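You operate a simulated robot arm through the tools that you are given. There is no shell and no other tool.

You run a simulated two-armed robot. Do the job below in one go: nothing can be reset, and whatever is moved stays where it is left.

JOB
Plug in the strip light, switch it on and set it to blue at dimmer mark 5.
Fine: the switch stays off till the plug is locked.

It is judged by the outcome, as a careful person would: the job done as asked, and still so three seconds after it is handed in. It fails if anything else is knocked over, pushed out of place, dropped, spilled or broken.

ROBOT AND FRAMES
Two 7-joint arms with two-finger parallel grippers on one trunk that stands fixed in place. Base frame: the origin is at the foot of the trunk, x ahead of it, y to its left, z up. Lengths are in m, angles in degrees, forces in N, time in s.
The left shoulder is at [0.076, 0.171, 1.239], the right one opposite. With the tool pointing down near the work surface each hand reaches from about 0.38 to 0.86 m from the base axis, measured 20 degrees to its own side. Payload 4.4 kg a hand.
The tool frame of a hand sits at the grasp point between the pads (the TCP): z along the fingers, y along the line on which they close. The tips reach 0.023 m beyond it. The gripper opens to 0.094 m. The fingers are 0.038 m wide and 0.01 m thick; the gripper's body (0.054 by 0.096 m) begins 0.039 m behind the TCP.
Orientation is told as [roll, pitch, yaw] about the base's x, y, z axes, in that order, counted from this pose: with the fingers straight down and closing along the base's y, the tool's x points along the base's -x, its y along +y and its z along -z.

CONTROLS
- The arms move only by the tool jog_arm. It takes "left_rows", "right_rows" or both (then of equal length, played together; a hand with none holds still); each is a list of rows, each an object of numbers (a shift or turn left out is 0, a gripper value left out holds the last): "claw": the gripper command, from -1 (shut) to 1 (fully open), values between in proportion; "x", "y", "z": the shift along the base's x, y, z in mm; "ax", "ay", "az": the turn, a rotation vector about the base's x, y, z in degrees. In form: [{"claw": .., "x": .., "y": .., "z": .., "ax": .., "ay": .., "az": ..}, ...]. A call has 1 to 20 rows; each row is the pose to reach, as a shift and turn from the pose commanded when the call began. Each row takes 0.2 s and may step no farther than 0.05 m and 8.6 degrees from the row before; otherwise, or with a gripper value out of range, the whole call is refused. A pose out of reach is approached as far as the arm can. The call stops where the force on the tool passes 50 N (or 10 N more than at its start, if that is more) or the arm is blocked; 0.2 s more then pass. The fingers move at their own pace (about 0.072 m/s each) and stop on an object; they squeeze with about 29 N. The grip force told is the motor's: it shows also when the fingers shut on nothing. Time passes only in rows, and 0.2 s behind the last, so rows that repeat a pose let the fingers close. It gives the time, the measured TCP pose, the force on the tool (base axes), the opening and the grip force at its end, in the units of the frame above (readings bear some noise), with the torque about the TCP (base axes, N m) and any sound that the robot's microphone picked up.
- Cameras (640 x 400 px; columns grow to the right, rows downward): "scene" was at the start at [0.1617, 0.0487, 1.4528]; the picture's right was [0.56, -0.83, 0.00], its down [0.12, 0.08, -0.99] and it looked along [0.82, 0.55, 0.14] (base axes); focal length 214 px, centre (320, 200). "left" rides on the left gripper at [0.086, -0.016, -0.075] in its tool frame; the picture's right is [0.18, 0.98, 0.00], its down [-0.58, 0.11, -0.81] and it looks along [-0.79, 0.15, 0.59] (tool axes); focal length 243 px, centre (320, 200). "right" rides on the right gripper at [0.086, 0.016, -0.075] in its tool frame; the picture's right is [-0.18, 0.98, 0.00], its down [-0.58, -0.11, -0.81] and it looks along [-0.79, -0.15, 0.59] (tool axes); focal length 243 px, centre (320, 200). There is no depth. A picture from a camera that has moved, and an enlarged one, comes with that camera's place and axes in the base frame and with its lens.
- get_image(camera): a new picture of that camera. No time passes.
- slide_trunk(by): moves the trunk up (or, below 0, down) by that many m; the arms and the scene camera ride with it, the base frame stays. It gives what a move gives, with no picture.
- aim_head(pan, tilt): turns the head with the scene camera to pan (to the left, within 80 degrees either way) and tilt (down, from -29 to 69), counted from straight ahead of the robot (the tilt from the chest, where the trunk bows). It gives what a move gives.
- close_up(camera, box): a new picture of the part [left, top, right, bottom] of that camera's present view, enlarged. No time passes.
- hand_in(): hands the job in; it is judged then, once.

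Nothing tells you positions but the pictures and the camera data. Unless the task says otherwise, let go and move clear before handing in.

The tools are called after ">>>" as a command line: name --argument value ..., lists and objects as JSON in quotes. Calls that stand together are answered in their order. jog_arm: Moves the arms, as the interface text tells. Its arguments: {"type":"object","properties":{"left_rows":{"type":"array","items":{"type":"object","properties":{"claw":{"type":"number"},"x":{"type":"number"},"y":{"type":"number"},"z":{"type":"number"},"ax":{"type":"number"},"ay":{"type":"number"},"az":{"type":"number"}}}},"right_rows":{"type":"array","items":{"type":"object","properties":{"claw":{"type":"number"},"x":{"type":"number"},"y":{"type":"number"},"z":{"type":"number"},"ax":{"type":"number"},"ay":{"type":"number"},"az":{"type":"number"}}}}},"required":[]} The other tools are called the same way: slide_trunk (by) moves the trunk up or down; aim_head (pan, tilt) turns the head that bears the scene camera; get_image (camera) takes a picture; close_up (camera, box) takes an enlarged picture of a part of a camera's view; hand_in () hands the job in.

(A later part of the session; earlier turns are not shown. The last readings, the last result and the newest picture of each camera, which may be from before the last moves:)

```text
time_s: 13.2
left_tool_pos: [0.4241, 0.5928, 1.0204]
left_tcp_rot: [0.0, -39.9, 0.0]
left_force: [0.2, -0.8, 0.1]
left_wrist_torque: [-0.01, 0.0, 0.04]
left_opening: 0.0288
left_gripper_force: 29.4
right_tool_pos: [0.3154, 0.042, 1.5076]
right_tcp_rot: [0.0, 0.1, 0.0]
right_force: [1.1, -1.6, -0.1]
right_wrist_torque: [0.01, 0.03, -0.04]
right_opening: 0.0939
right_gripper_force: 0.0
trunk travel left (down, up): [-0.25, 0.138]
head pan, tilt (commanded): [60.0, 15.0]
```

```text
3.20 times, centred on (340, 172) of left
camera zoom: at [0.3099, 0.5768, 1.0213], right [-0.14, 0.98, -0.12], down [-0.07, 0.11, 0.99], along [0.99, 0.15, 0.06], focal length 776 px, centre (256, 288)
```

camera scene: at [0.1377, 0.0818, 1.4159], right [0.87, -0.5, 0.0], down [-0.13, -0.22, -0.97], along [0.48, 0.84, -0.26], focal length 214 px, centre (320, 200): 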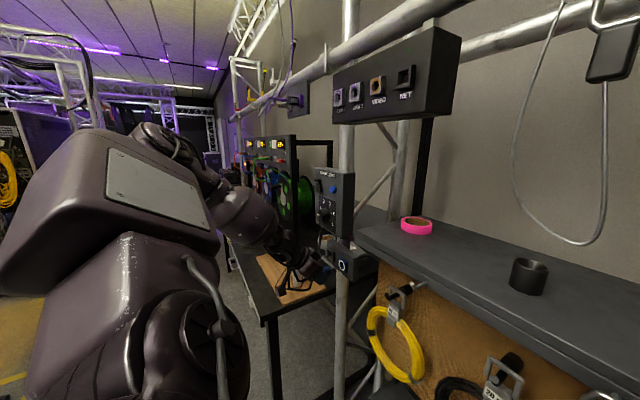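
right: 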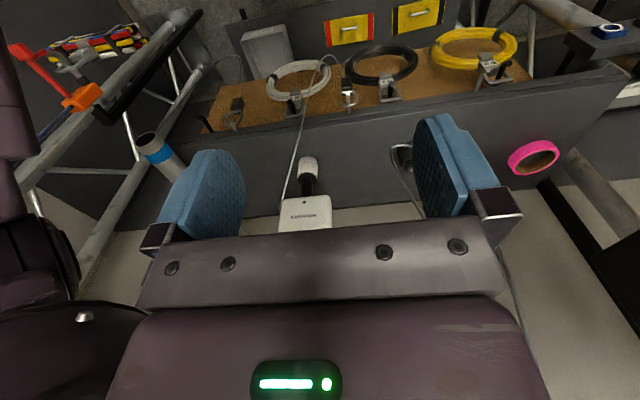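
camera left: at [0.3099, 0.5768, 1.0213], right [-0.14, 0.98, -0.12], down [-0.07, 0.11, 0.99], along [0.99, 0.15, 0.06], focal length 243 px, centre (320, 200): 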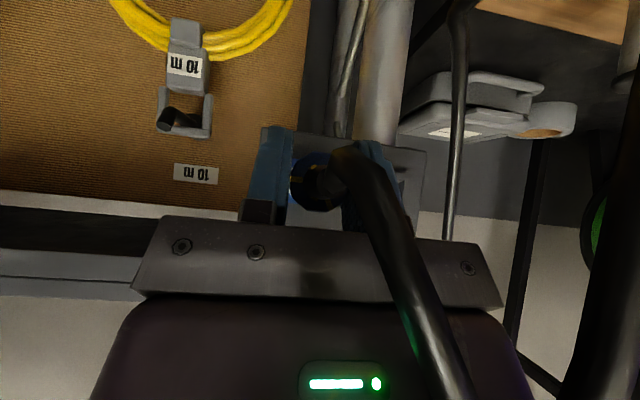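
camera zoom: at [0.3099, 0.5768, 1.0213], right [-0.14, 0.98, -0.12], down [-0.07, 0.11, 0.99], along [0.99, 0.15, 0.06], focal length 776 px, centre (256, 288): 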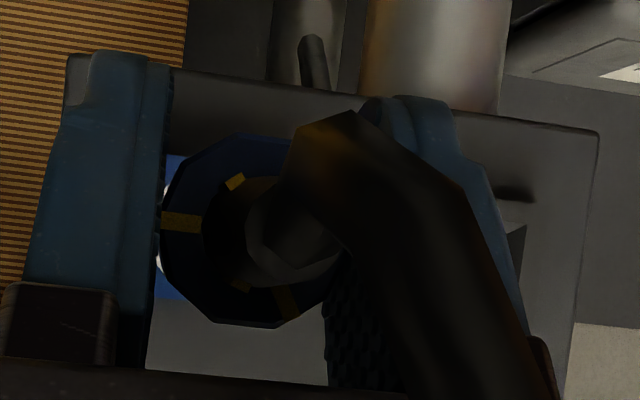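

Heights agree within a millimetre; the plug sits perhaps 1 mm too far right. I'll correct by 1 mm and advance until the nose is just short of the ring.

>>> jog_arm --left_rows '[{"x": 8, "y": 1}, {"x": 16, "y": 1}, {"x": 24, "y": 1}, {"x": 32, "y": 1}, {"x": 32, "y": 1}]'

>>> close_up --camera "scene" --box '[310, 240, 360, 285]'

>>> close_up --camera "left" --box '[240, 110, 440, 235]'

```text
time_s: 14.4
left_tool_pos: [0.4553, 0.5958, 1.0189]
left_tcp_rot: [-0.1, -40.0, 0.0]
left_force: [1.0, -0.3, 0.0]
left_wrist_torque: [-0.01, -0.01, 0.0]
left_opening: 0.0288
left_gripper_force: 28.5
right_tool_pos: [0.3142, 0.0426, 1.5077]
right_tcp_rot: [0.1, 0.0, 0.0]
right_force: [0.3, 0.8, 0.1]
right_wrist_torque: [0.0, -0.02, -0.01]
right_opening: 0.094
right_gripper_force: 0.1
trunk travel left (down, up): [-0.25, 0.138]
head pan, tilt (commanded): [60.0, 15.0]
```

```text
8.89 times, centred on (335, 262) of scene
camera zoom: at [0.1373, 0.0822, 1.416], right [0.87, -0.5, 0.0], down [-0.13, -0.22, -0.97], along [0.48, 0.84, -0.26], focal length 1906 px, centre (187, -356)
```

zoom: 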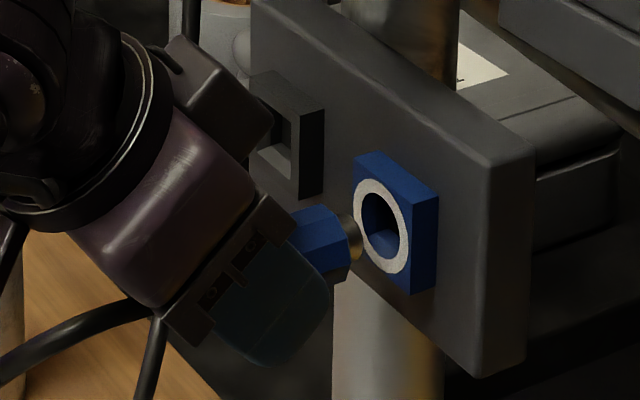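

```text
3.20 times, centred on (340, 172) of left
camera zoom: at [0.3416, 0.5798, 1.021], right [-0.14, 0.98, -0.12], down [-0.07, 0.11, 0.99], along [0.99, 0.15, 0.06], focal length 776 px, centre (256, 288)
```

zoom: 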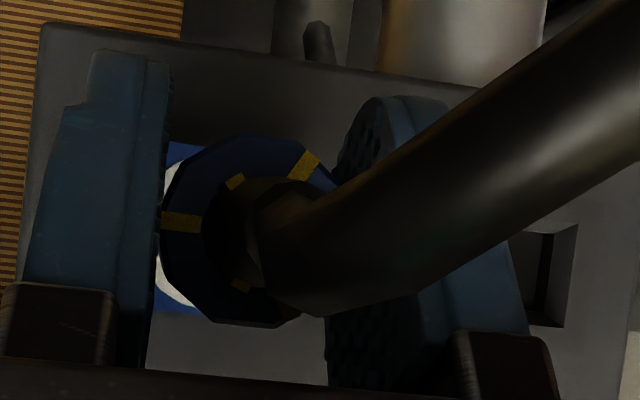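

The nose is lined up with the socket hole in both views. I'll push in gently in small steps.

>>> jog_arm --left_rows '[{"x": 4}, {"x": 8}, {"x": 12}, {"x": 15}, {"x": 18}, {"x": 20}, {"x": 20}]'

>>> close_up --camera "scene" --box '[310, 240, 360, 285]'

>>> close_up --camera "left" --box '[240, 110, 440, 235]'

```text
time_s: 16.0
left_tool_pos: [0.4766, 0.595, 1.0207]
left_tcp_rot: [0.0, -40.0, 0.1]
left_force: [-0.9, -0.3, -0.1]
left_wrist_torque: [0.02, 0.01, 0.01]
left_opening: 0.029
left_gripper_force: 28.9
right_tool_pos: [0.3162, 0.0432, 1.5073]
right_tcp_rot: [-0.1, 0.0, 0.0]
right_force: [-0.3, -0.3, 0.0]
right_wrist_torque: [0.01, -0.01, -0.02]
right_opening: 0.094
right_gripper_force: 0.0
trunk travel left (down, up): [-0.25, 0.138]
head pan, tilt (commanded): [60.0, 15.0]
```

```text
8.89 times, centred on (335, 262) of scene
camera zoom: at [0.1375, 0.0822, 1.4159], right [0.87, -0.5, 0.0], down [-0.13, -0.22, -0.97], along [0.48, 0.84, -0.26], focal length 1906 px, centre (187, -356)
```

zoom: 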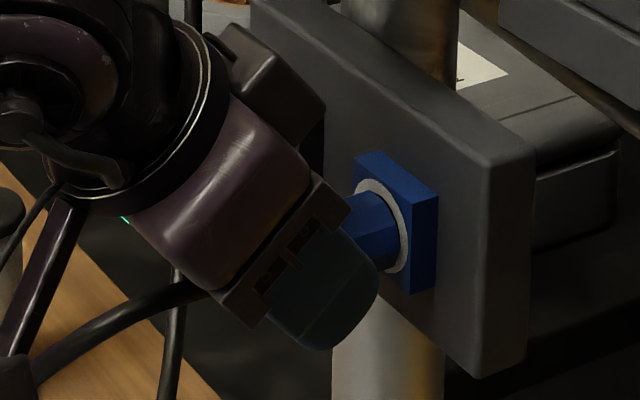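

```text
3.20 times, centred on (340, 172) of left
camera zoom: at [0.3625, 0.5782, 1.021], right [-0.14, 0.98, -0.12], down [-0.07, 0.11, 0.99], along [0.99, 0.15, 0.06], focal length 776 px, centre (256, 288)
```

zoom: 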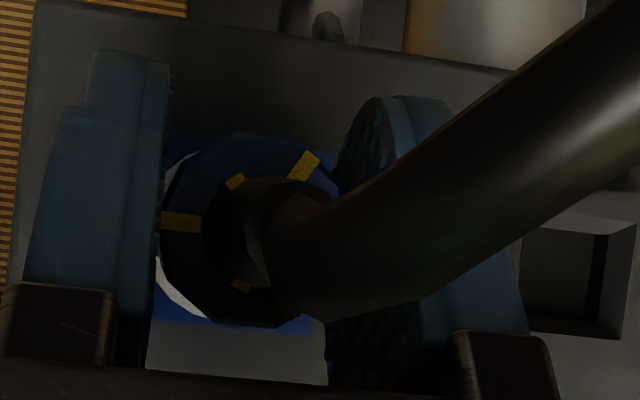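

The nose entered the socket freely. I'll press on until it seats.

>>> jog_arm --left_rows '[{"x": 2}, {"x": 3}, {"x": 4}, {"x": 5}, {"x": 6}, {"x": 6}]'

>>> close_up --camera "scene" --box '[310, 240, 360, 285]'

```text
time_s: 17.4
left_tool_pos: [0.4799, 0.5949, 1.0212]
left_tcp_rot: [-0.2, -39.9, 0.1]
left_force: [-21.5, 3.8, -5.6]
left_wrist_torque: [0.02, 0.14, -0.15]
left_opening: 0.0289
left_gripper_force: 28.8
right_tool_pos: [0.3131, 0.0452, 1.5075]
right_tcp_rot: [0.0, 0.0, 0.0]
right_force: [-0.3, 0.5, 0.5]
right_wrist_torque: [-0.03, 0.03, 0.0]
right_opening: 0.0939
right_gripper_force: 0.1
trunk travel left (down, up): [-0.25, 0.138]
head pan, tilt (commanded): [60.0, 15.0]
```

```text
8.89 times, centred on (335, 262) of scene
camera zoom: at [0.1354, 0.0831, 1.416], right [0.87, -0.5, 0.0], down [-0.13, -0.22, -0.97], along [0.48, 0.84, -0.26], focal length 1906 px, centre (187, -356)
```

zoom: 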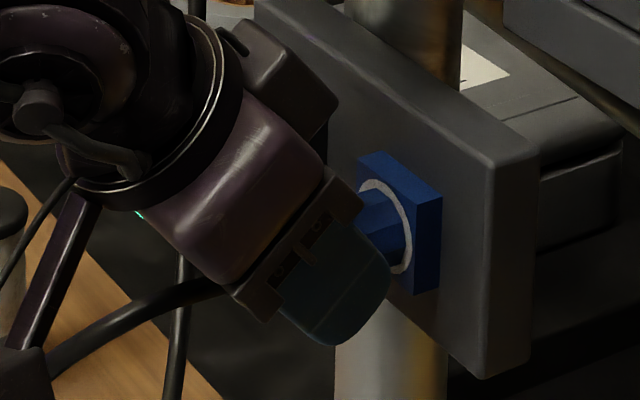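

The plug met its stop at x≈0.480 with about 21 N. Now I'll twist clockwise about the plug axis, listening for a lock click.

>>> jog_arm --left_rows '[{"ax": 5, "y": -0.2}, {"ax": 10, "y": -0.3}, {"ax": 15, "y": -0.5, "z": -0.1}, {"ax": 20, "y": -0.7, "z": -0.1}, {"ax": 25, "y": -0.8, "z": -0.2}, {"ax": 30, "y": -1.0, "z": -0.3}, {"ax": 30, "y": -1.0, "z": -0.3}]'

>>> close_up --camera "scene" --box '[280, 210, 370, 290]'

>>> get_image --camera "left"

```text
time_s: 19.0
left_tool_pos: [0.4819, 0.5949, 1.0216]
left_tcp_rot: [37.2, -33.9, -22.9]
left_force: [2.5, 14.2, 5.8]
left_wrist_torque: [0.0, -0.06, 0.26]
left_opening: 0.0288
left_gripper_force: 28.7
right_tool_pos: [0.3153, 0.0448, 1.5085]
right_tcp_rot: [0.0, 0.1, 0.0]
right_force: [-0.3, -0.1, -0.3]
right_wrist_torque: [0.0, 0.01, 0.0]
right_opening: 0.0942
right_gripper_force: 0.1
trunk travel left (down, up): [-0.25, 0.138]
head pan, tilt (commanded): [60.0, 15.0]
```

```text
5.00 times, centred on (325, 250) of scene
camera zoom: at [0.1372, 0.0833, 1.416], right [0.87, -0.5, 0.0], down [-0.13, -0.23, -0.97], along [0.48, 0.84, -0.26], focal length 1072 px, centre (295, -50)
```

zoom: 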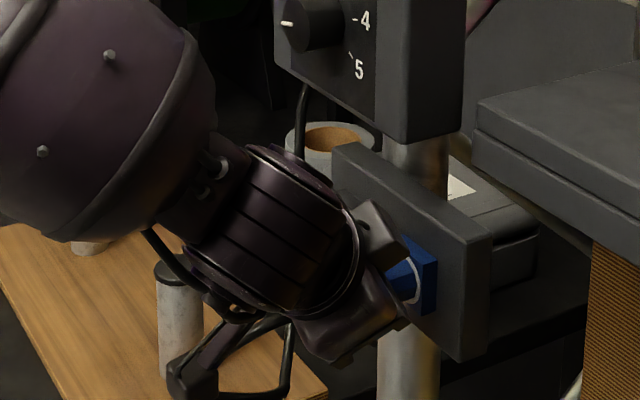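

```text
taken
camera left: at [0.3677, 0.5798, 1.0133], right [-0.14, 0.91, 0.39], down [-0.08, -0.4, 0.91], along [0.99, 0.1, 0.13], focal length 243 px, centre (320, 200)
```

left: 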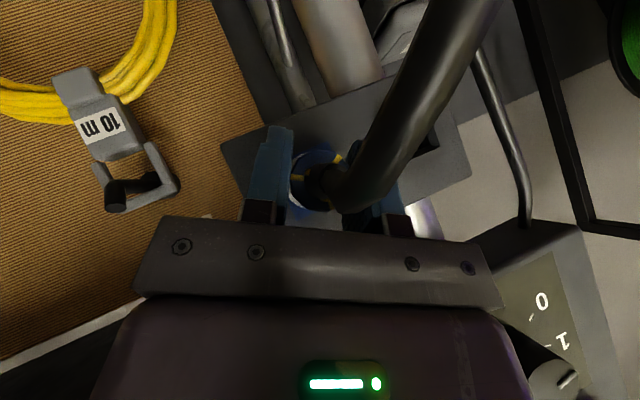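

The plug has turned 30° and slid in about 2 mm more, so the x-force is gone. I'll keep turning in steps, easing the sideways load.

>>> jog_arm --left_rows '[{"ax": 4, "y": 0.5, "z": 0.2}, {"ax": 8, "y": 1, "z": 0.3}, {"ax": 12, "y": 1, "z": 0.3}, {"ax": 16, "y": 1, "z": 0.3}, {"ax": 16, "y": 1, "z": 0.3}]'

>>> close_up --camera "left" --box '[240, 100, 440, 225]'

```text
time_s: 20.2
left_tool_pos: [0.4822, 0.5929, 1.0206]
left_tcp_rot: [49.6, -28.6, -29.3]
left_force: [-2.2, 5.6, 5.0]
left_wrist_torque: [0.01, -0.2, 0.09]
left_opening: 0.0288
left_gripper_force: 29.1
left hand out of reach, approached as far as the arm can: row 4, 5
right_tool_pos: [0.3145, 0.0428, 1.5076]
right_tcp_rot: [-0.1, 0.0, 0.0]
right_force: [0.0, 0.2, -0.3]
right_wrist_torque: [0.01, 0.0, 0.01]
right_opening: 0.0942
right_gripper_force: 0.2
trunk travel left (down, up): [-0.25, 0.138]
head pan, tilt (commanded): [60.0, 15.0]
```

```text
3.20 times, centred on (340, 162) of left
camera zoom: at [0.3676, 0.5816, 1.0106], right [-0.14, 0.81, 0.57], down [-0.07, -0.58, 0.81], along [0.99, 0.07, 0.14], focal length 776 px, centre (256, 320)
```

zoom: 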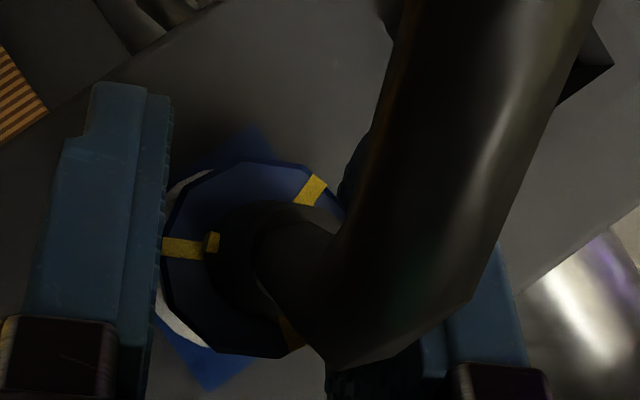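

The inner yellow fin is now nearly lined up with the shell's yellow mark after about 42° of turn; the arm ran out of reach there. I'll look closely to judge whether the marks line up.

>>> close_up --camera "left" --box '[280, 140, 350, 220]'

>>> close_up --camera "scene" --box '[300, 230, 360, 280]'

>>> get_image --camera "left"

```text
5.00 times, centred on (315, 180) of left
camera zoom: at [0.3676, 0.5816, 1.0106], right [-0.14, 0.81, 0.57], down [-0.07, -0.58, 0.81], along [0.99, 0.07, 0.14], focal length 1213 px, centre (345, 300)
```

zoom: 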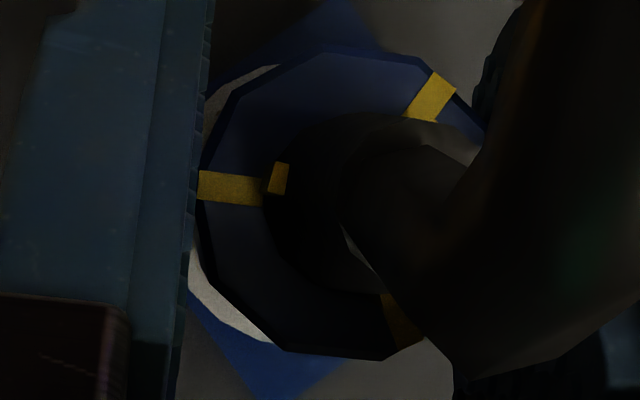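

```text
8.00 times, centred on (330, 255) of scene
camera zoom: at [0.1369, 0.0823, 1.416], right [0.87, -0.5, 0.0], down [-0.13, -0.22, -0.97], along [0.48, 0.84, -0.26], focal length 1716 px, centre (240, -240)
```

zoom: 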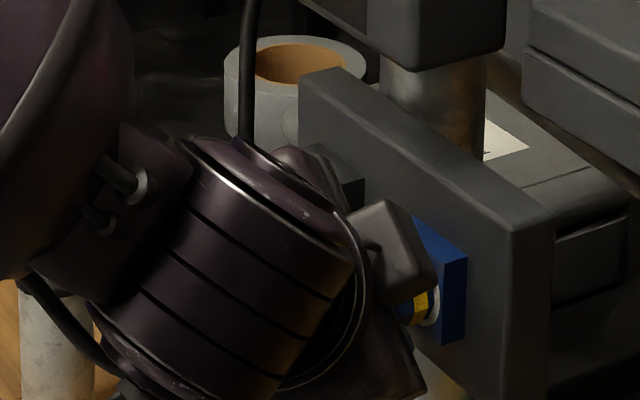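

```text
taken
camera left: at [0.3676, 0.5816, 1.0106], right [-0.14, 0.81, 0.57], down [-0.07, -0.58, 0.81], along [0.99, 0.07, 0.14], focal length 243 px, centre (320, 200)
```

left: 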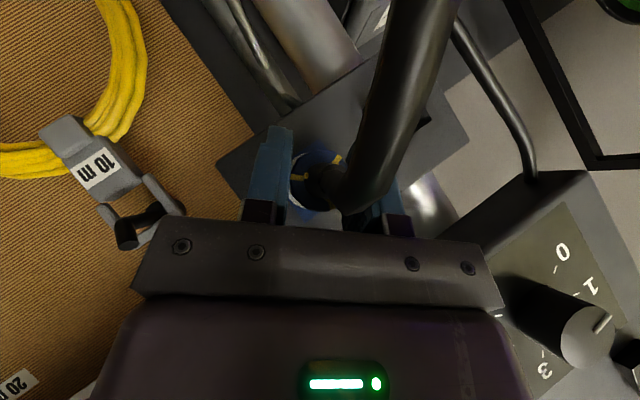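

The fin is still roughly 10° short of the shell mark and no click has sounded, so it isn't locked yet. I'll open, rotate the hand back about the plug axis, and re-grip to turn further.

>>> jog_arm --left_rows '[{"claw": 0.1}, {"claw": 0.1}, {"claw": 0.1, "ax": -7}, {"ax": -14}, {"ax": -21}, {"ax": -28}, {"ax": -35}, {"ax": -42}, {"ax": -42}]'

>>> get_image --camera "left"

>>> close_up --camera "left" --box '[240, 110, 440, 235]'

>>> close_up --camera "scene" --box '[300, 230, 360, 280]'

```text
time_s: 22.2
left_tool_pos: [0.4823, 0.594, 1.0213]
left_tcp_rot: [-0.2, -40.1, 0.0]
left_force: [-0.3, 0.3, 0.2]
left_wrist_torque: [0.0, -0.04, 0.0]
left_opening: 0.0514
left_gripper_force: 0.1
right_tool_pos: [0.3148, 0.0443, 1.5075]
right_tcp_rot: [0.1, 0.0, 0.0]
right_force: [-0.9, -0.1, -0.7]
right_wrist_torque: [0.01, -0.03, 0.01]
right_opening: 0.0941
right_gripper_force: 0.1
trunk travel left (down, up): [-0.25, 0.138]
head pan, tilt (commanded): [60.0, 15.0]
```

```text
taken
camera left: at [0.368, 0.5789, 1.0221], right [-0.14, 0.98, -0.12], down [-0.07, 0.11, 0.99], along [0.99, 0.15, 0.06], focal length 243 px, centre (320, 200)
```

left: 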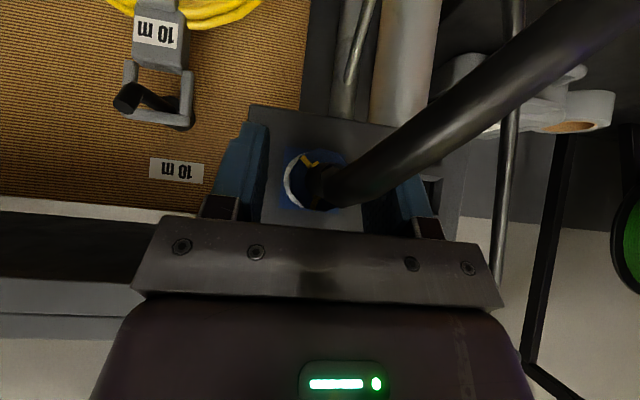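

```text
3.20 times, centred on (340, 172) of left
camera zoom: at [0.368, 0.5789, 1.0221], right [-0.14, 0.98, -0.12], down [-0.07, 0.11, 0.99], along [0.99, 0.15, 0.06], focal length 776 px, centre (256, 288)
```

zoom: 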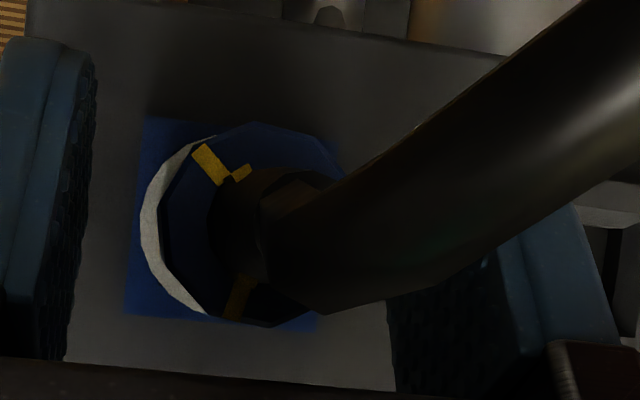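

```text
8.00 times, centred on (330, 255) of scene
camera zoom: at [0.1374, 0.082, 1.4159], right [0.87, -0.5, 0.0], down [-0.13, -0.22, -0.97], along [0.48, 0.84, -0.26], focal length 1716 px, centre (240, -240)
```

zoom: 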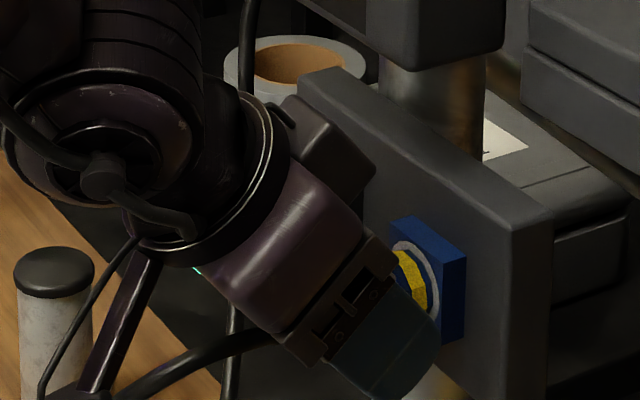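

The shell kept its turn. I'll re-grip here and twist another 20°, with a slight push.

>>> jog_arm --left_rows '[{"claw": -1}, {"claw": -1}, {"claw": -1}, {"ax": 4}, {"ax": 8}, {"ax": 12}, {"ax": 16}, {"ax": 20}, {"ax": 20}]'

>>> close_up --camera "left" --box '[240, 110, 440, 235]'

```text
time_s: 24.2
left_tool_pos: [0.482, 0.594, 1.0208]
left_tcp_rot: [25.6, -37.2, -16.0]
left_force: [5.5, 13.8, 10.5]
left_wrist_torque: [-0.17, -0.2, 0.24]
left_opening: 0.029
left_gripper_force: 29.3
right_tool_pos: [0.3152, 0.0441, 1.5075]
right_tcp_rot: [0.1, -0.1, -0.1]
right_force: [-0.2, 0.4, 0.1]
right_wrist_torque: [-0.02, 0.0, 0.02]
right_opening: 0.0942
right_gripper_force: 0.1
trunk travel left (down, up): [-0.25, 0.138]
head pan, tilt (commanded): [60.0, 15.0]
```

```text
3.20 times, centred on (340, 172) of left
camera zoom: at [0.3678, 0.5792, 1.0152], right [-0.14, 0.96, 0.23], down [-0.07, -0.24, 0.97], along [0.99, 0.12, 0.1], focal length 776 px, centre (256, 288)
```

zoom: 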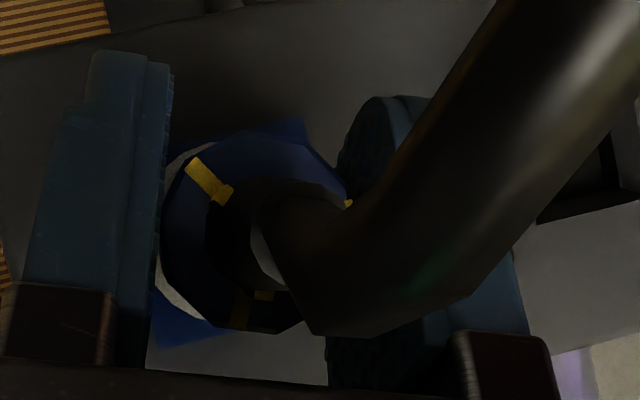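

The fin and mark now look lined up, and some resisting torque has appeared. I'll turn a little further to feel for the stop or click.

>>> jog_arm --left_rows '[{"ax": 3}, {"ax": 6}, {"ax": 9}, {"ax": 9}]'

>>> close_up --camera "left" --box '[280, 140, 350, 220]'

```text
time_s: 25.2
left_tool_pos: [0.4814, 0.5953, 1.0196]
left_tcp_rot: [35.8, -34.1, -21.9]
left_force: [8.4, 16.1, 0.8]
left_wrist_torque: [-0.24, -0.08, 0.37]
left_opening: 0.0291
left_gripper_force: 29.2
right_tool_pos: [0.3159, 0.0447, 1.5075]
right_tcp_rot: [0.0, 0.1, 0.0]
right_force: [0.2, 0.0, -0.6]
right_wrist_torque: [0.02, -0.02, -0.01]
right_opening: 0.094
right_gripper_force: 0.0
trunk travel left (down, up): [-0.25, 0.138]
head pan, tilt (commanded): [60.0, 15.0]
```

```text
5.00 times, centred on (315, 180) of left
camera zoom: at [0.3677, 0.5811, 1.0115], right [-0.14, 0.92, 0.37], down [-0.07, -0.38, 0.92], along [0.99, 0.1, 0.12], focal length 1213 px, centre (345, 300)
```

zoom: 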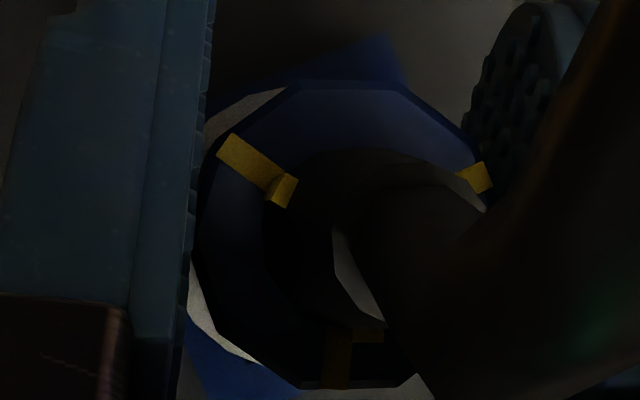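

Marks and fins appear in line now, but I want to feel a definite stop. I'll turn a few more degrees and compare.

>>> jog_arm --left_rows '[{"ax": 3, "y": 0.7, "z": 0.3}, {"ax": 6, "y": 1, "z": 0.3}, {"ax": 9, "y": 1, "z": 0.3}, {"ax": 9, "y": 1, "z": 0.3}]'

>>> close_up --camera "left" --box '[280, 140, 350, 220]'

>>> get_image --camera "left"

```text
time_s: 26.2
left_tool_pos: [0.4807, 0.595, 1.0201]
left_tcp_rot: [45.5, -30.5, -27.4]
left_force: [0.9, 8.5, 0.9]
left_wrist_torque: [-0.18, -0.02, 0.12]
left_opening: 0.0278
left_gripper_force: 29.1
right_tool_pos: [0.3153, 0.0439, 1.5077]
right_tcp_rot: [0.0, 0.0, 0.0]
right_force: [-0.7, 0.3, -0.6]
right_wrist_torque: [-0.01, -0.01, 0.02]
right_opening: 0.0942
right_gripper_force: 0.0
trunk travel left (down, up): [-0.25, 0.138]
head pan, tilt (commanded): [60.0, 15.0]
```

```text
5.00 times, centred on (315, 180) of left
camera zoom: at [0.3674, 0.5819, 1.0105], right [-0.14, 0.85, 0.51], down [-0.07, -0.52, 0.85], along [0.99, 0.08, 0.13], focal length 1213 px, centre (345, 300)
```

zoom: 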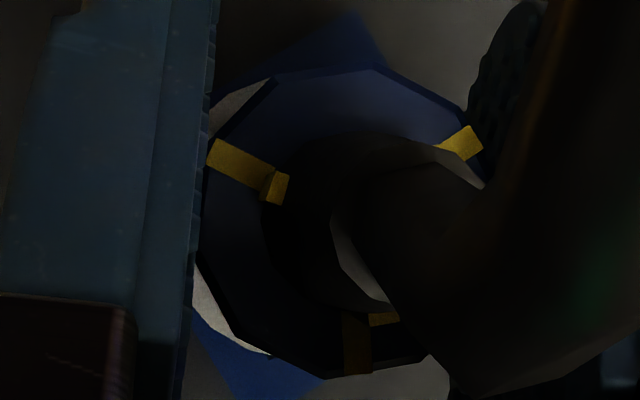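

```text
taken
camera left: at [0.3674, 0.5819, 1.0105], right [-0.14, 0.85, 0.51], down [-0.07, -0.52, 0.85], along [0.99, 0.08, 0.13], focal length 243 px, centre (320, 200)
```

left: 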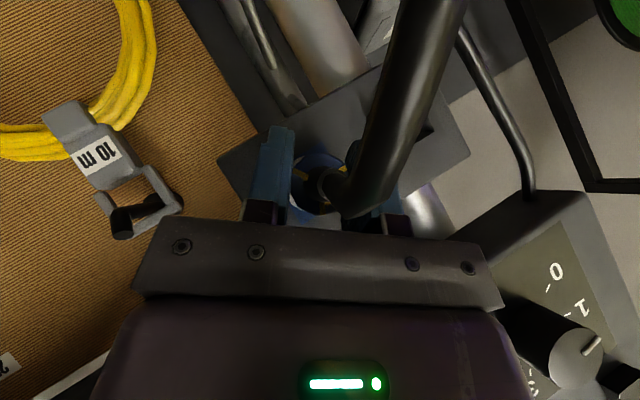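

The shell now stays put while the fingers slip round it, with marks and fins in line, so the turn has reached its stop. I'll do a gentle pull test to confirm it is held.

>>> jog_arm --left_rows '[{"x": -1}, {"x": -2}, {"x": -3}, {"x": -3}]'

>>> close_up --camera "left" --box '[280, 140, 350, 220]'

```text
time_s: 27.2
left_tool_pos: [0.4817, 0.5958, 1.0199]
left_tcp_rot: [45.4, -30.4, -27.4]
left_force: [19.5, 2.1, -5.0]
left_wrist_torque: [-0.09, 0.04, 0.06]
left_opening: 0.028
left_gripper_force: 29.3
right_tool_pos: [0.317, 0.0437, 1.5067]
right_tcp_rot: [0.0, 0.1, 0.0]
right_force: [-0.7, -0.1, -0.2]
right_wrist_torque: [-0.01, -0.01, 0.01]
right_opening: 0.094
right_gripper_force: 0.0
trunk travel left (down, up): [-0.25, 0.138]
head pan, tilt (commanded): [60.0, 15.0]
```

```text
5.00 times, centred on (315, 180) of left
camera zoom: at [0.3671, 0.5821, 1.0106], right [-0.14, 0.85, 0.51], down [-0.07, -0.52, 0.85], along [0.99, 0.08, 0.13], focal length 1213 px, centre (345, 300)
```

zoom: 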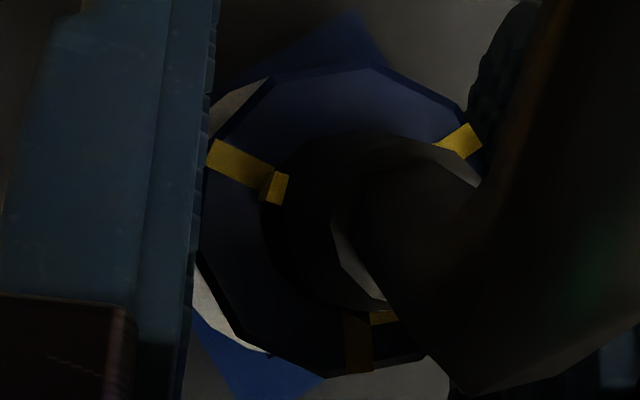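

The plug resists about 20 N of pull without moving, so it is locked in. I'll unload, open the fingers and back away along the finger direction.

>>> jog_arm --left_rows '[{"x": 2}, {"claw": 0.3, "x": 2}, {"claw": 0.3, "x": 2}, {"x": -10, "y": -10, "z": 12}, {"x": -25, "y": -19, "z": 24}, {"x": -45, "y": -30, "z": 40}, {"x": -65, "y": -45, "z": 60}, {"x": -85, "y": -60, "z": 80}, {"x": -85, "y": -60, "z": 80}]'

>>> get_image --camera "left"

>>> close_up --camera "scene" --box '[240, 150, 380, 290]'

```text
time_s: 29.2
left_tool_pos: [0.3925, 0.5348, 1.0993]
left_tcp_rot: [45.6, -30.4, -27.2]
left_force: [0.0, 0.0, 0.5]
left_wrist_torque: [-0.04, 0.0, 0.02]
left_opening: 0.0612
left_gripper_force: 0.0
right_tool_pos: [0.3145, 0.0447, 1.5069]
right_tcp_rot: [0.1, 0.1, 0.1]
right_force: [0.1, -0.6, -0.2]
right_wrist_torque: [-0.04, 0.03, 0.01]
right_opening: 0.094
right_gripper_force: 0.0
trunk travel left (down, up): [-0.25, 0.138]
head pan, tilt (commanded): [60.0, 15.0]
```

```text
taken
camera left: at [0.2799, 0.521, 1.0898], right [-0.14, 0.85, 0.51], down [-0.07, -0.52, 0.85], along [0.99, 0.08, 0.13], focal length 243 px, centre (320, 200)
```

left: 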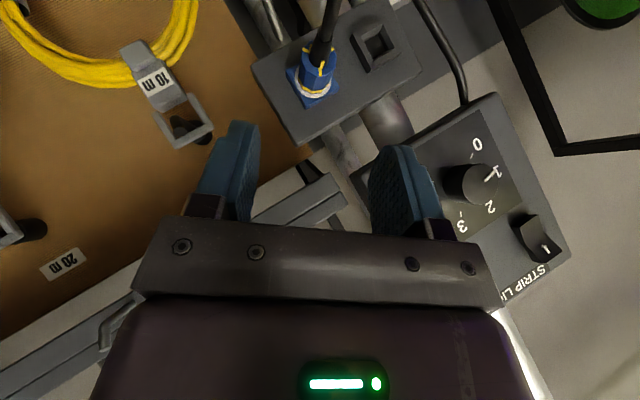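

```text
2.86 times, centred on (310, 220) of scene
camera zoom: at [0.1381, 0.0829, 1.4157], right [0.87, -0.5, 0.0], down [-0.13, -0.22, -0.97], along [0.48, 0.84, -0.26], focal length 613 px, centre (349, 143)
```

zoom: 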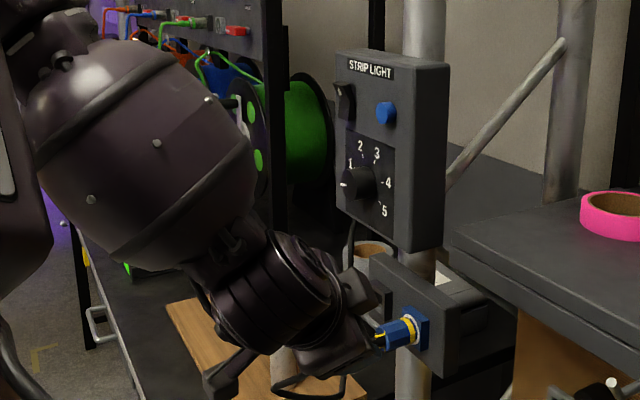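

The plug sits in the blue socket. I'll inspect the plug and the control box close up.

>>> close_up --camera "left" --box '[270, 10, 370, 110]'

>>> close_up --camera "left" --box '[420, 90, 600, 310]'

>>> close_up --camera "scene" --box '[310, 240, 370, 280]'

```text
4.00 times, centred on (320, 60) of left
camera zoom: at [0.2799, 0.521, 1.0898], right [-0.14, 0.85, 0.51], down [-0.07, -0.52, 0.85], along [0.99, 0.08, 0.13], focal length 970 px, centre (320, 760)
```

zoom: 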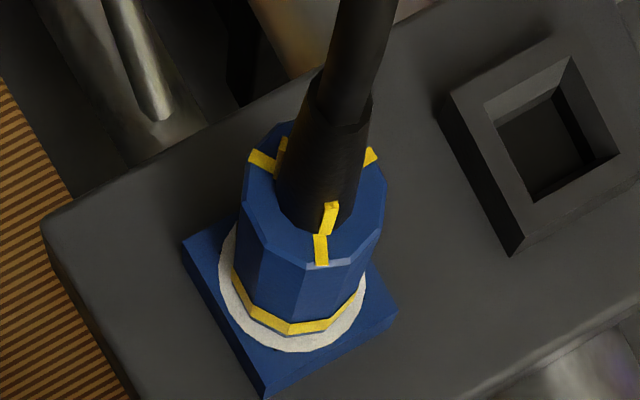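

```text
1.82 times, centred on (510, 200) of left
camera zoom: at [0.2799, 0.521, 1.0898], right [-0.14, 0.85, 0.51], down [-0.07, -0.52, 0.85], along [0.99, 0.08, 0.13], focal length 441 px, centre (-26, 200)
```

zoom: 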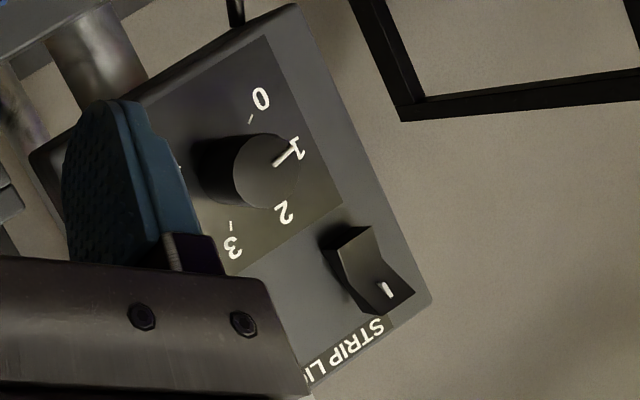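

```text
10.00 times, centred on (340, 260) of scene
camera zoom: at [0.1381, 0.0829, 1.4157], right [0.87, -0.5, 0.0], down [-0.13, -0.22, -0.97], along [0.48, 0.84, -0.26], focal length 2145 px, centre (120, -400)
```

zoom: 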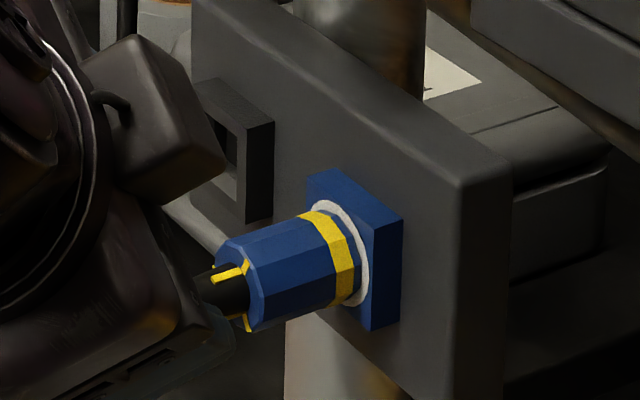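

The shell marks and inner fins are exactly in line. I'll zoom once more on the yellow band by the socket ring to make sure it is fully home.

>>> close_up --camera "left" --box '[290, 30, 345, 105]'

>>> close_up --camera "scene" --box '[325, 253, 355, 275]'

```text
5.33 times, centred on (318, 68) of left
camera zoom: at [0.2799, 0.521, 1.0898], right [-0.14, 0.85, 0.51], down [-0.07, -0.52, 0.85], along [0.99, 0.08, 0.13], focal length 1294 px, centre (333, 907)
```

zoom: 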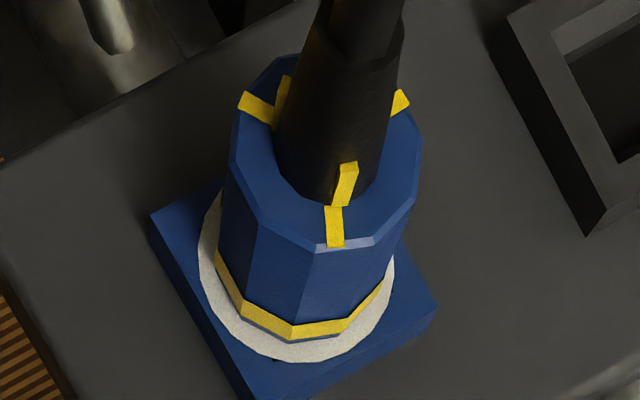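

```text
16.00 times, centred on (340, 264) of scene
camera zoom: at [0.1381, 0.0829, 1.4157], right [0.87, -0.5, 0.0], down [-0.13, -0.22, -0.97], along [0.48, 0.84, -0.26], focal length 3432 px, centre (0, -824)
```

zoom: 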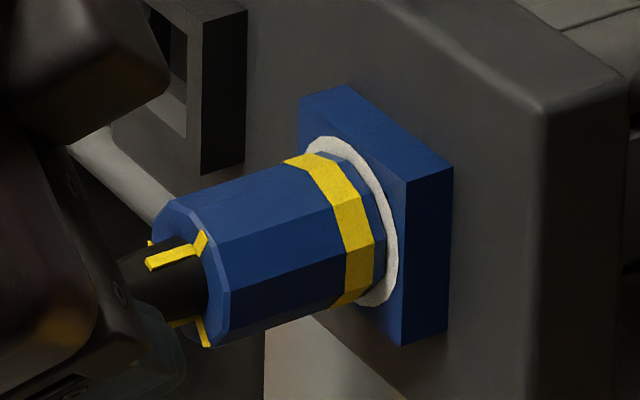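

The yellow band and aligned marks show the plug is locked. The dimmer pointer stands at about 1; next I'll raise the hand and look at the control box face-on for accurate positions.

>>> jog_arm --left_rows '[{"x": -5, "y": 5, "z": 20, "ax": -6}, {"x": -10, "y": 20, "z": 45, "ax": -13}, {"x": -10, "y": 40, "z": 70, "ax": -20}, {"x": -10, "y": 65, "z": 95, "ax": -26}, {"x": -10, "y": 90, "z": 115, "ax": -32}, {"x": -10, "y": 110, "z": 130, "ax": -38}, {"x": -10, "y": 110, "z": 130, "ax": -38}, {"x": -10, "y": 110, "z": 130, "ax": -38}]'

>>> get_image --camera "left"

>>> get_image --camera "scene"

```text
time_s: 31.2
left_tool_pos: [0.3393, 0.5998, 1.147]
left_tcp_rot: [1.4, -22.0, 4.8]
left_force: [1.1, -0.1, 0.1]
left_wrist_torque: [0.0, -0.02, -0.01]
left_opening: 0.0612
left_gripper_force: 0.0
left hand out of reach, approached as far as the arm can: row 4, 5, 6, 7, 8
right_tool_pos: [0.3156, 0.0443, 1.5063]
right_tcp_rot: [0.0, 0.2, 0.0]
right_force: [0.7, 0.3, -0.5]
right_wrist_torque: [0.01, 0.01, 0.0]
right_opening: 0.0938
right_gripper_force: 0.0
trunk travel left (down, up): [-0.25, 0.138]
head pan, tilt (commanded): [60.0, 15.0]
stopped in row 8 (left hand): the arm was blocked; the commanded pose is now the measured one
```

```text
taken
camera left: at [0.2338, 0.5732, 1.1835], right [-0.26, 0.96, -0.05], down [0.23, 0.11, 0.97], along [0.94, 0.24, -0.25], focal length 243 px, centre (320, 200)
```

left: 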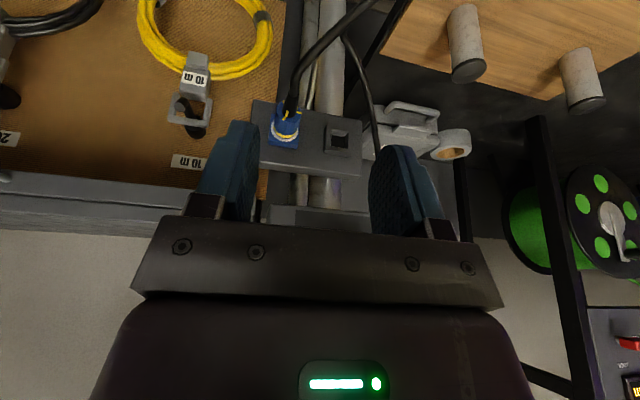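

```text
taken
camera scene: at [0.1387, 0.0829, 1.4157], right [0.87, -0.5, 0.0], down [-0.13, -0.22, -0.97], along [0.48, 0.84, -0.26], focal length 214 px, centre (320, 200)
```

scene: 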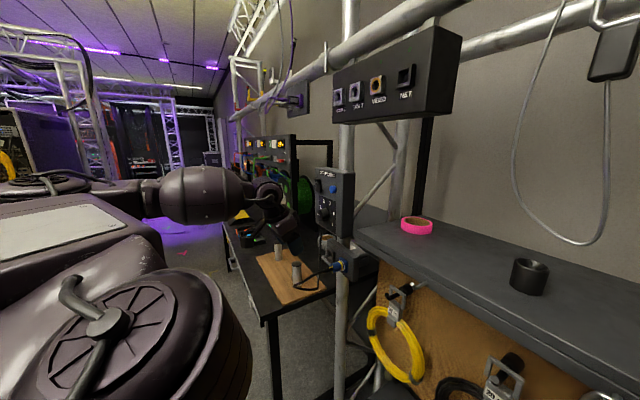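

The arm slid into an awkward elbow branch short of the target; nothing was touched. I'll move outward to the posture that worked before (elbow up), then rise from there.

>>> jog_arm --left_rows '[{"x": 10, "y": 15, "z": -6, "ay": -5, "az": -1}, {"x": 22, "y": 30, "z": -12, "ay": -10, "az": -2}, {"x": 34, "y": 45, "z": -18, "ay": -15, "az": -3}, {"x": 46, "y": 60, "z": -24, "ay": -20, "az": -4}, {"x": 56, "y": 72, "z": -26, "ay": -23, "az": -4.8}, {"x": 56, "y": 72, "z": -26, "ay": -23, "az": -4.8}, {"x": 56, "y": 72, "z": -26, "ay": -23, "az": -4.8}, {"x": 56, "y": 72, "z": -26, "ay": -23, "az": -4.8}]'

>>> get_image --camera "scene"

```text
time_s: 33.0
left_tool_pos: [0.3877, 0.6762, 1.1187]
left_tcp_rot: [8.3, -48.4, 4.2]
left_force: [1.1, 0.6, -0.4]
left_wrist_torque: [-0.01, 0.03, -0.02]
left_opening: 0.0611
left_gripper_force: 0.1
left hand out of reach, approached as far as the arm can: row 1, 2, 3, 4, 5, 6, 7
right_tool_pos: [0.3155, 0.0445, 1.5077]
right_tcp_rot: [0.0, 0.0, 0.0]
right_force: [-0.5, 0.2, 0.2]
right_wrist_torque: [0.0, 0.02, 0.01]
right_opening: 0.094
right_gripper_force: 0.1
trunk travel left (down, up): [-0.25, 0.138]
head pan, tilt (commanded): [60.0, 15.0]
```

```text
taken
camera scene: at [0.138, 0.0829, 1.4158], right [0.87, -0.5, 0.0], down [-0.13, -0.22, -0.97], along [0.48, 0.84, -0.26], focal length 214 px, centre (320, 200)
```

scene: 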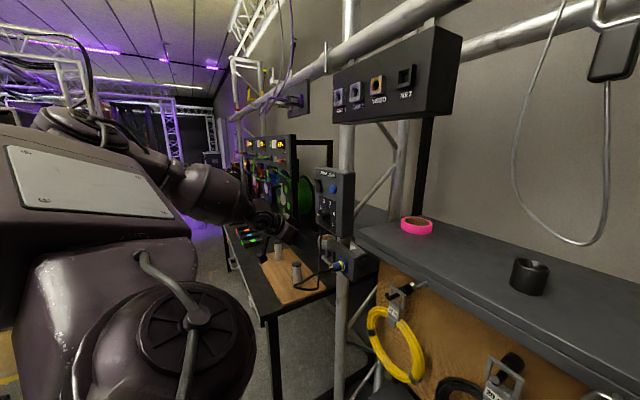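

>>> jog_arm --left_rows '[{"x": 0}, {"x": 0}, {"x": 0}, {"x": 0}]'

>>> close_up --camera "scene" --box '[240, 150, 380, 290]'

```text
time_s: 34.0
left_tool_pos: [0.3872, 0.6754, 1.1189]
left_tcp_rot: [8.4, -48.2, 4.1]
left_force: [0.0, -0.2, -0.4]
left_wrist_torque: [0.02, 0.0, -0.02]
left_opening: 0.0611
left_gripper_force: 0.0
right_tool_pos: [0.3153, 0.043, 1.5075]
right_tcp_rot: [0.0, 0.0, 0.0]
right_force: [0.0, 0.3, -0.3]
right_wrist_torque: [0.02, -0.03, -0.01]
right_opening: 0.0939
right_gripper_force: 0.1
trunk travel left (down, up): [-0.25, 0.138]
head pan, tilt (commanded): [60.0, 15.0]
```

```text
2.86 times, centred on (310, 220) of scene
camera zoom: at [0.1375, 0.0821, 1.4159], right [0.87, -0.5, 0.0], down [-0.13, -0.22, -0.97], along [0.48, 0.84, -0.26], focal length 613 px, centre (349, 143)
```

zoom: 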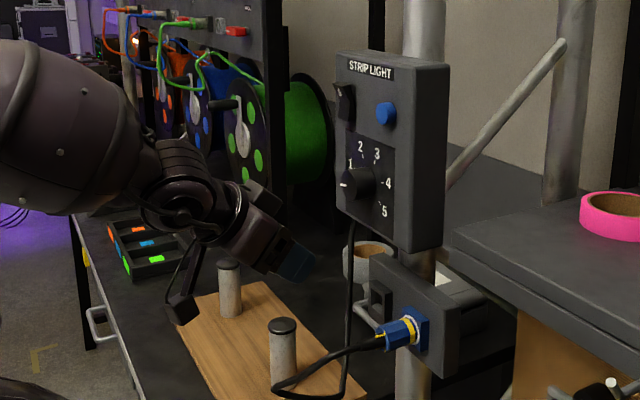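

I'll rise straight up in front of the control box while squaring the hand's orientation, staying about 7 cm clear of the knob.

>>> jog_arm --left_rows '[{"x": 3, "y": -2, "z": 30, "ax": -1, "ay": 0.5, "az": -2}, {"x": 5, "y": -4, "z": 60, "ax": -2, "ay": 1, "az": -4}, {"x": 5, "y": -6, "z": 90, "ax": -3, "ay": 1.6, "az": -6}, {"x": 5, "y": -8, "z": 120, "ax": -4, "ay": 2.2, "az": -8}, {"x": 5, "y": -10, "z": 150, "ax": -5, "ay": 2.8, "az": -9}, {"x": 5, "y": -10, "z": 180, "ax": -5.8, "ay": 3.2, "az": -10.2}, {"x": 5, "y": -10, "z": 180, "ax": -5.8, "ay": 3.2, "az": -10.2}, {"x": 5, "y": -10, "z": 180, "ax": -5.8, "ay": 3.2, "az": -10.2}]'

>>> get_image --camera "left"

>>> get_image --camera "scene"

```text
time_s: 36.0
left_tool_pos: [0.3749, 0.5735, 1.2386]
left_tcp_rot: [-7.6, -23.7, 1.7]
left_force: [-0.1, 0.2, 0.3]
left_wrist_torque: [0.0, 0.03, 0.01]
left_opening: 0.061
left_gripper_force: 0.1
left hand out of reach, approached as far as the arm can: row 1, 2, 3, 4, 5, 6, 7, 8
right_tool_pos: [0.313, 0.0428, 1.5082]
right_tcp_rot: [0.1, 0.1, 0.0]
right_force: [-0.5, -0.1, 0.1]
right_wrist_torque: [0.02, -0.05, -0.01]
right_opening: 0.0942
right_gripper_force: 0.1
trunk travel left (down, up): [-0.25, 0.138]
head pan, tilt (commanded): [60.0, 15.0]
stopped in row 8 (left hand): the arm was blocked; the commanded pose is now the measured one
```

```text
taken
camera left: at [0.2654, 0.5641, 1.2727], right [-0.15, 0.97, -0.2], down [0.21, 0.22, 0.95], along [0.97, 0.1, -0.23], focal length 243 px, centre (320, 200)
```

left: 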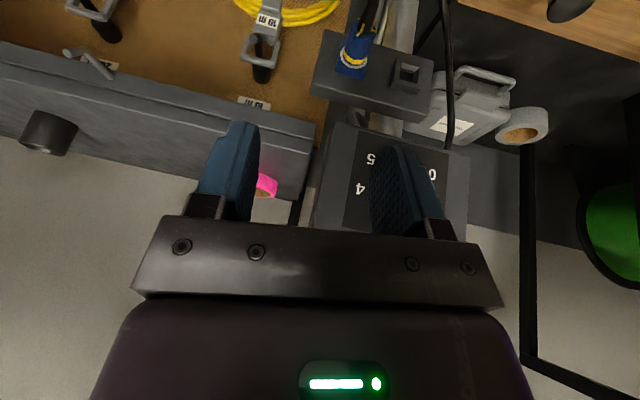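

```text
taken
camera scene: at [0.1354, 0.0815, 1.4163], right [0.87, -0.5, 0.0], down [-0.13, -0.22, -0.97], along [0.48, 0.84, -0.26], focal length 214 px, centre (320, 200)
```

scene: 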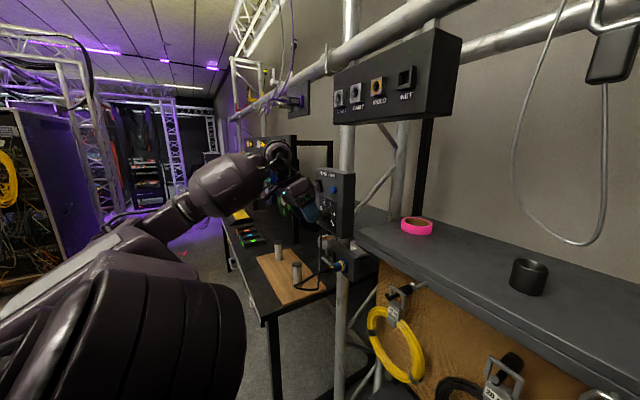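

The arm keeps falling into a bad branch at this height. Raising the trunk will put the control box at the same relative height where the plug work went well; nothing is in the way above.

>>> slide_trunk --by 0.13

>>> get_image --camera "scene"

>>> get_image --camera "left"

```text
time_s: 37.6
left_tool_pos: [0.3767, 0.5736, 1.367]
left_tcp_rot: [-7.7, -23.7, 1.8]
left_force: [0.3, -1.2, -0.4]
left_wrist_torque: [0.01, -0.01, 0.02]
left_opening: 0.0608
left_gripper_force: 0.2
right_tool_pos: [0.3152, 0.0439, 1.6383]
right_tcp_rot: [0.0, 0.1, -0.1]
right_force: [-0.1, -0.5, 0.3]
right_wrist_torque: [0.01, 0.02, -0.01]
right_opening: 0.0939
right_gripper_force: 0.0
trunk travel left (down, up): [-0.38, 0.008]
head pan, tilt (commanded): [60.0, 15.0]
```

```text
taken
camera scene: at [0.1043, 0.0822, 1.5492], right [0.87, -0.5, 0.0], down [-0.13, -0.22, -0.97], along [0.48, 0.84, -0.26], focal length 214 px, centre (320, 200)
```

scene: 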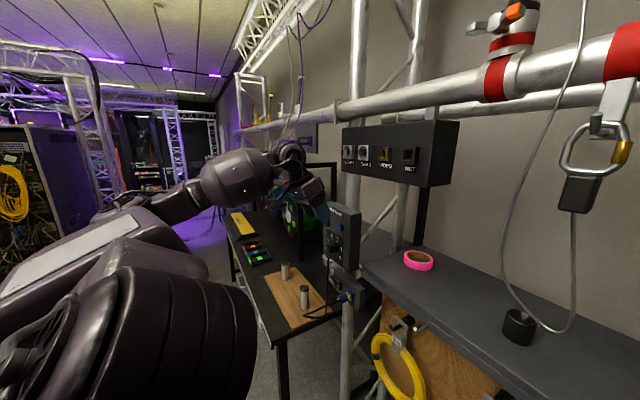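

```text
taken
camera left: at [0.2673, 0.5646, 1.402], right [-0.15, 0.97, -0.2], down [0.21, 0.22, 0.95], along [0.97, 0.1, -0.24], focal length 243 px, centre (320, 200)
```

left: 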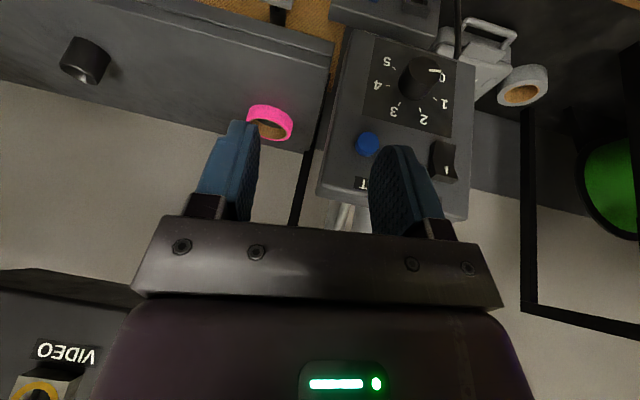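

Now the wrist camera sees the whole panel well. I'll take close-ups for accurate positions of rocker, button and knob.

>>> close_up --camera "left" --box '[310, 30, 490, 220]'

>>> close_up --camera "left" --box '[360, 40, 460, 140]'

>>> close_up --camera "scene" --box '[310, 190, 370, 310]'

```text
2.11 times, centred on (400, 125) of left
camera zoom: at [0.2673, 0.5646, 1.402], right [-0.15, 0.97, -0.2], down [0.21, 0.22, 0.95], along [0.97, 0.1, -0.24], focal length 511 px, centre (152, 358)
```

zoom: 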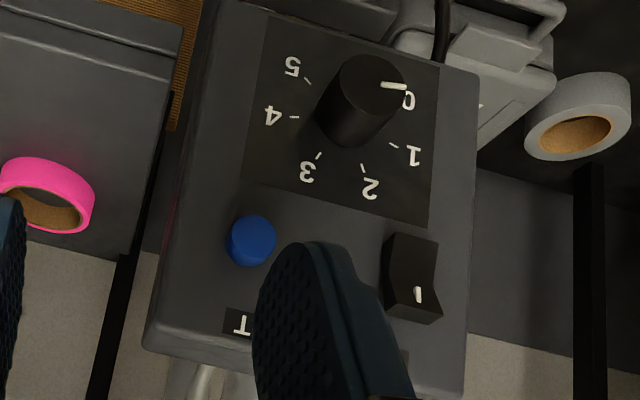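

```text
4.00 times, centred on (410, 90) of left
camera zoom: at [0.2673, 0.5646, 1.402], right [-0.15, 0.97, -0.2], down [0.21, 0.22, 0.95], along [0.97, 0.1, -0.24], focal length 970 px, centre (-40, 640)
```

zoom: 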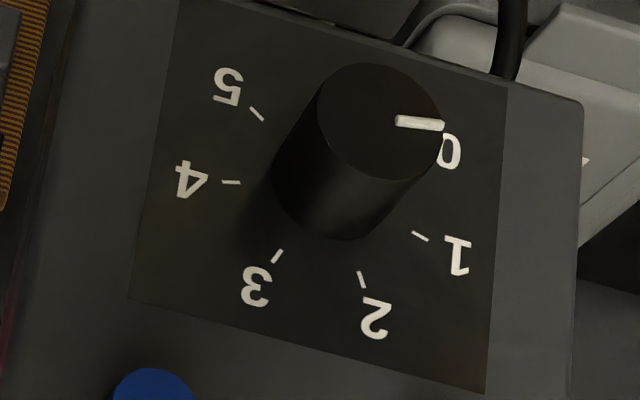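

```text
3.33 times, centred on (340, 250) of scene
camera zoom: at [0.1043, 0.0822, 1.5492], right [0.87, -0.5, 0.0], down [-0.13, -0.22, -0.97], along [0.48, 0.84, -0.26], focal length 715 px, centre (253, 33)
```

zoom: 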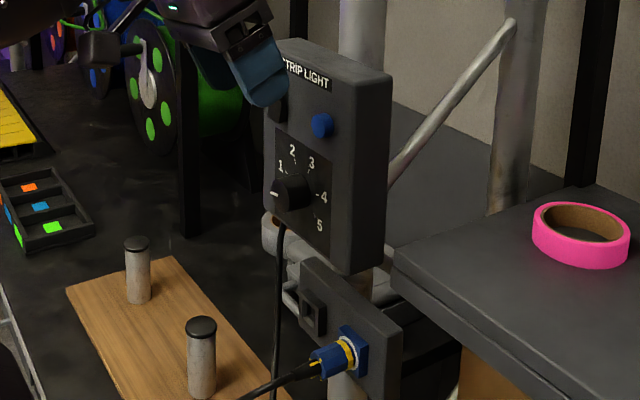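

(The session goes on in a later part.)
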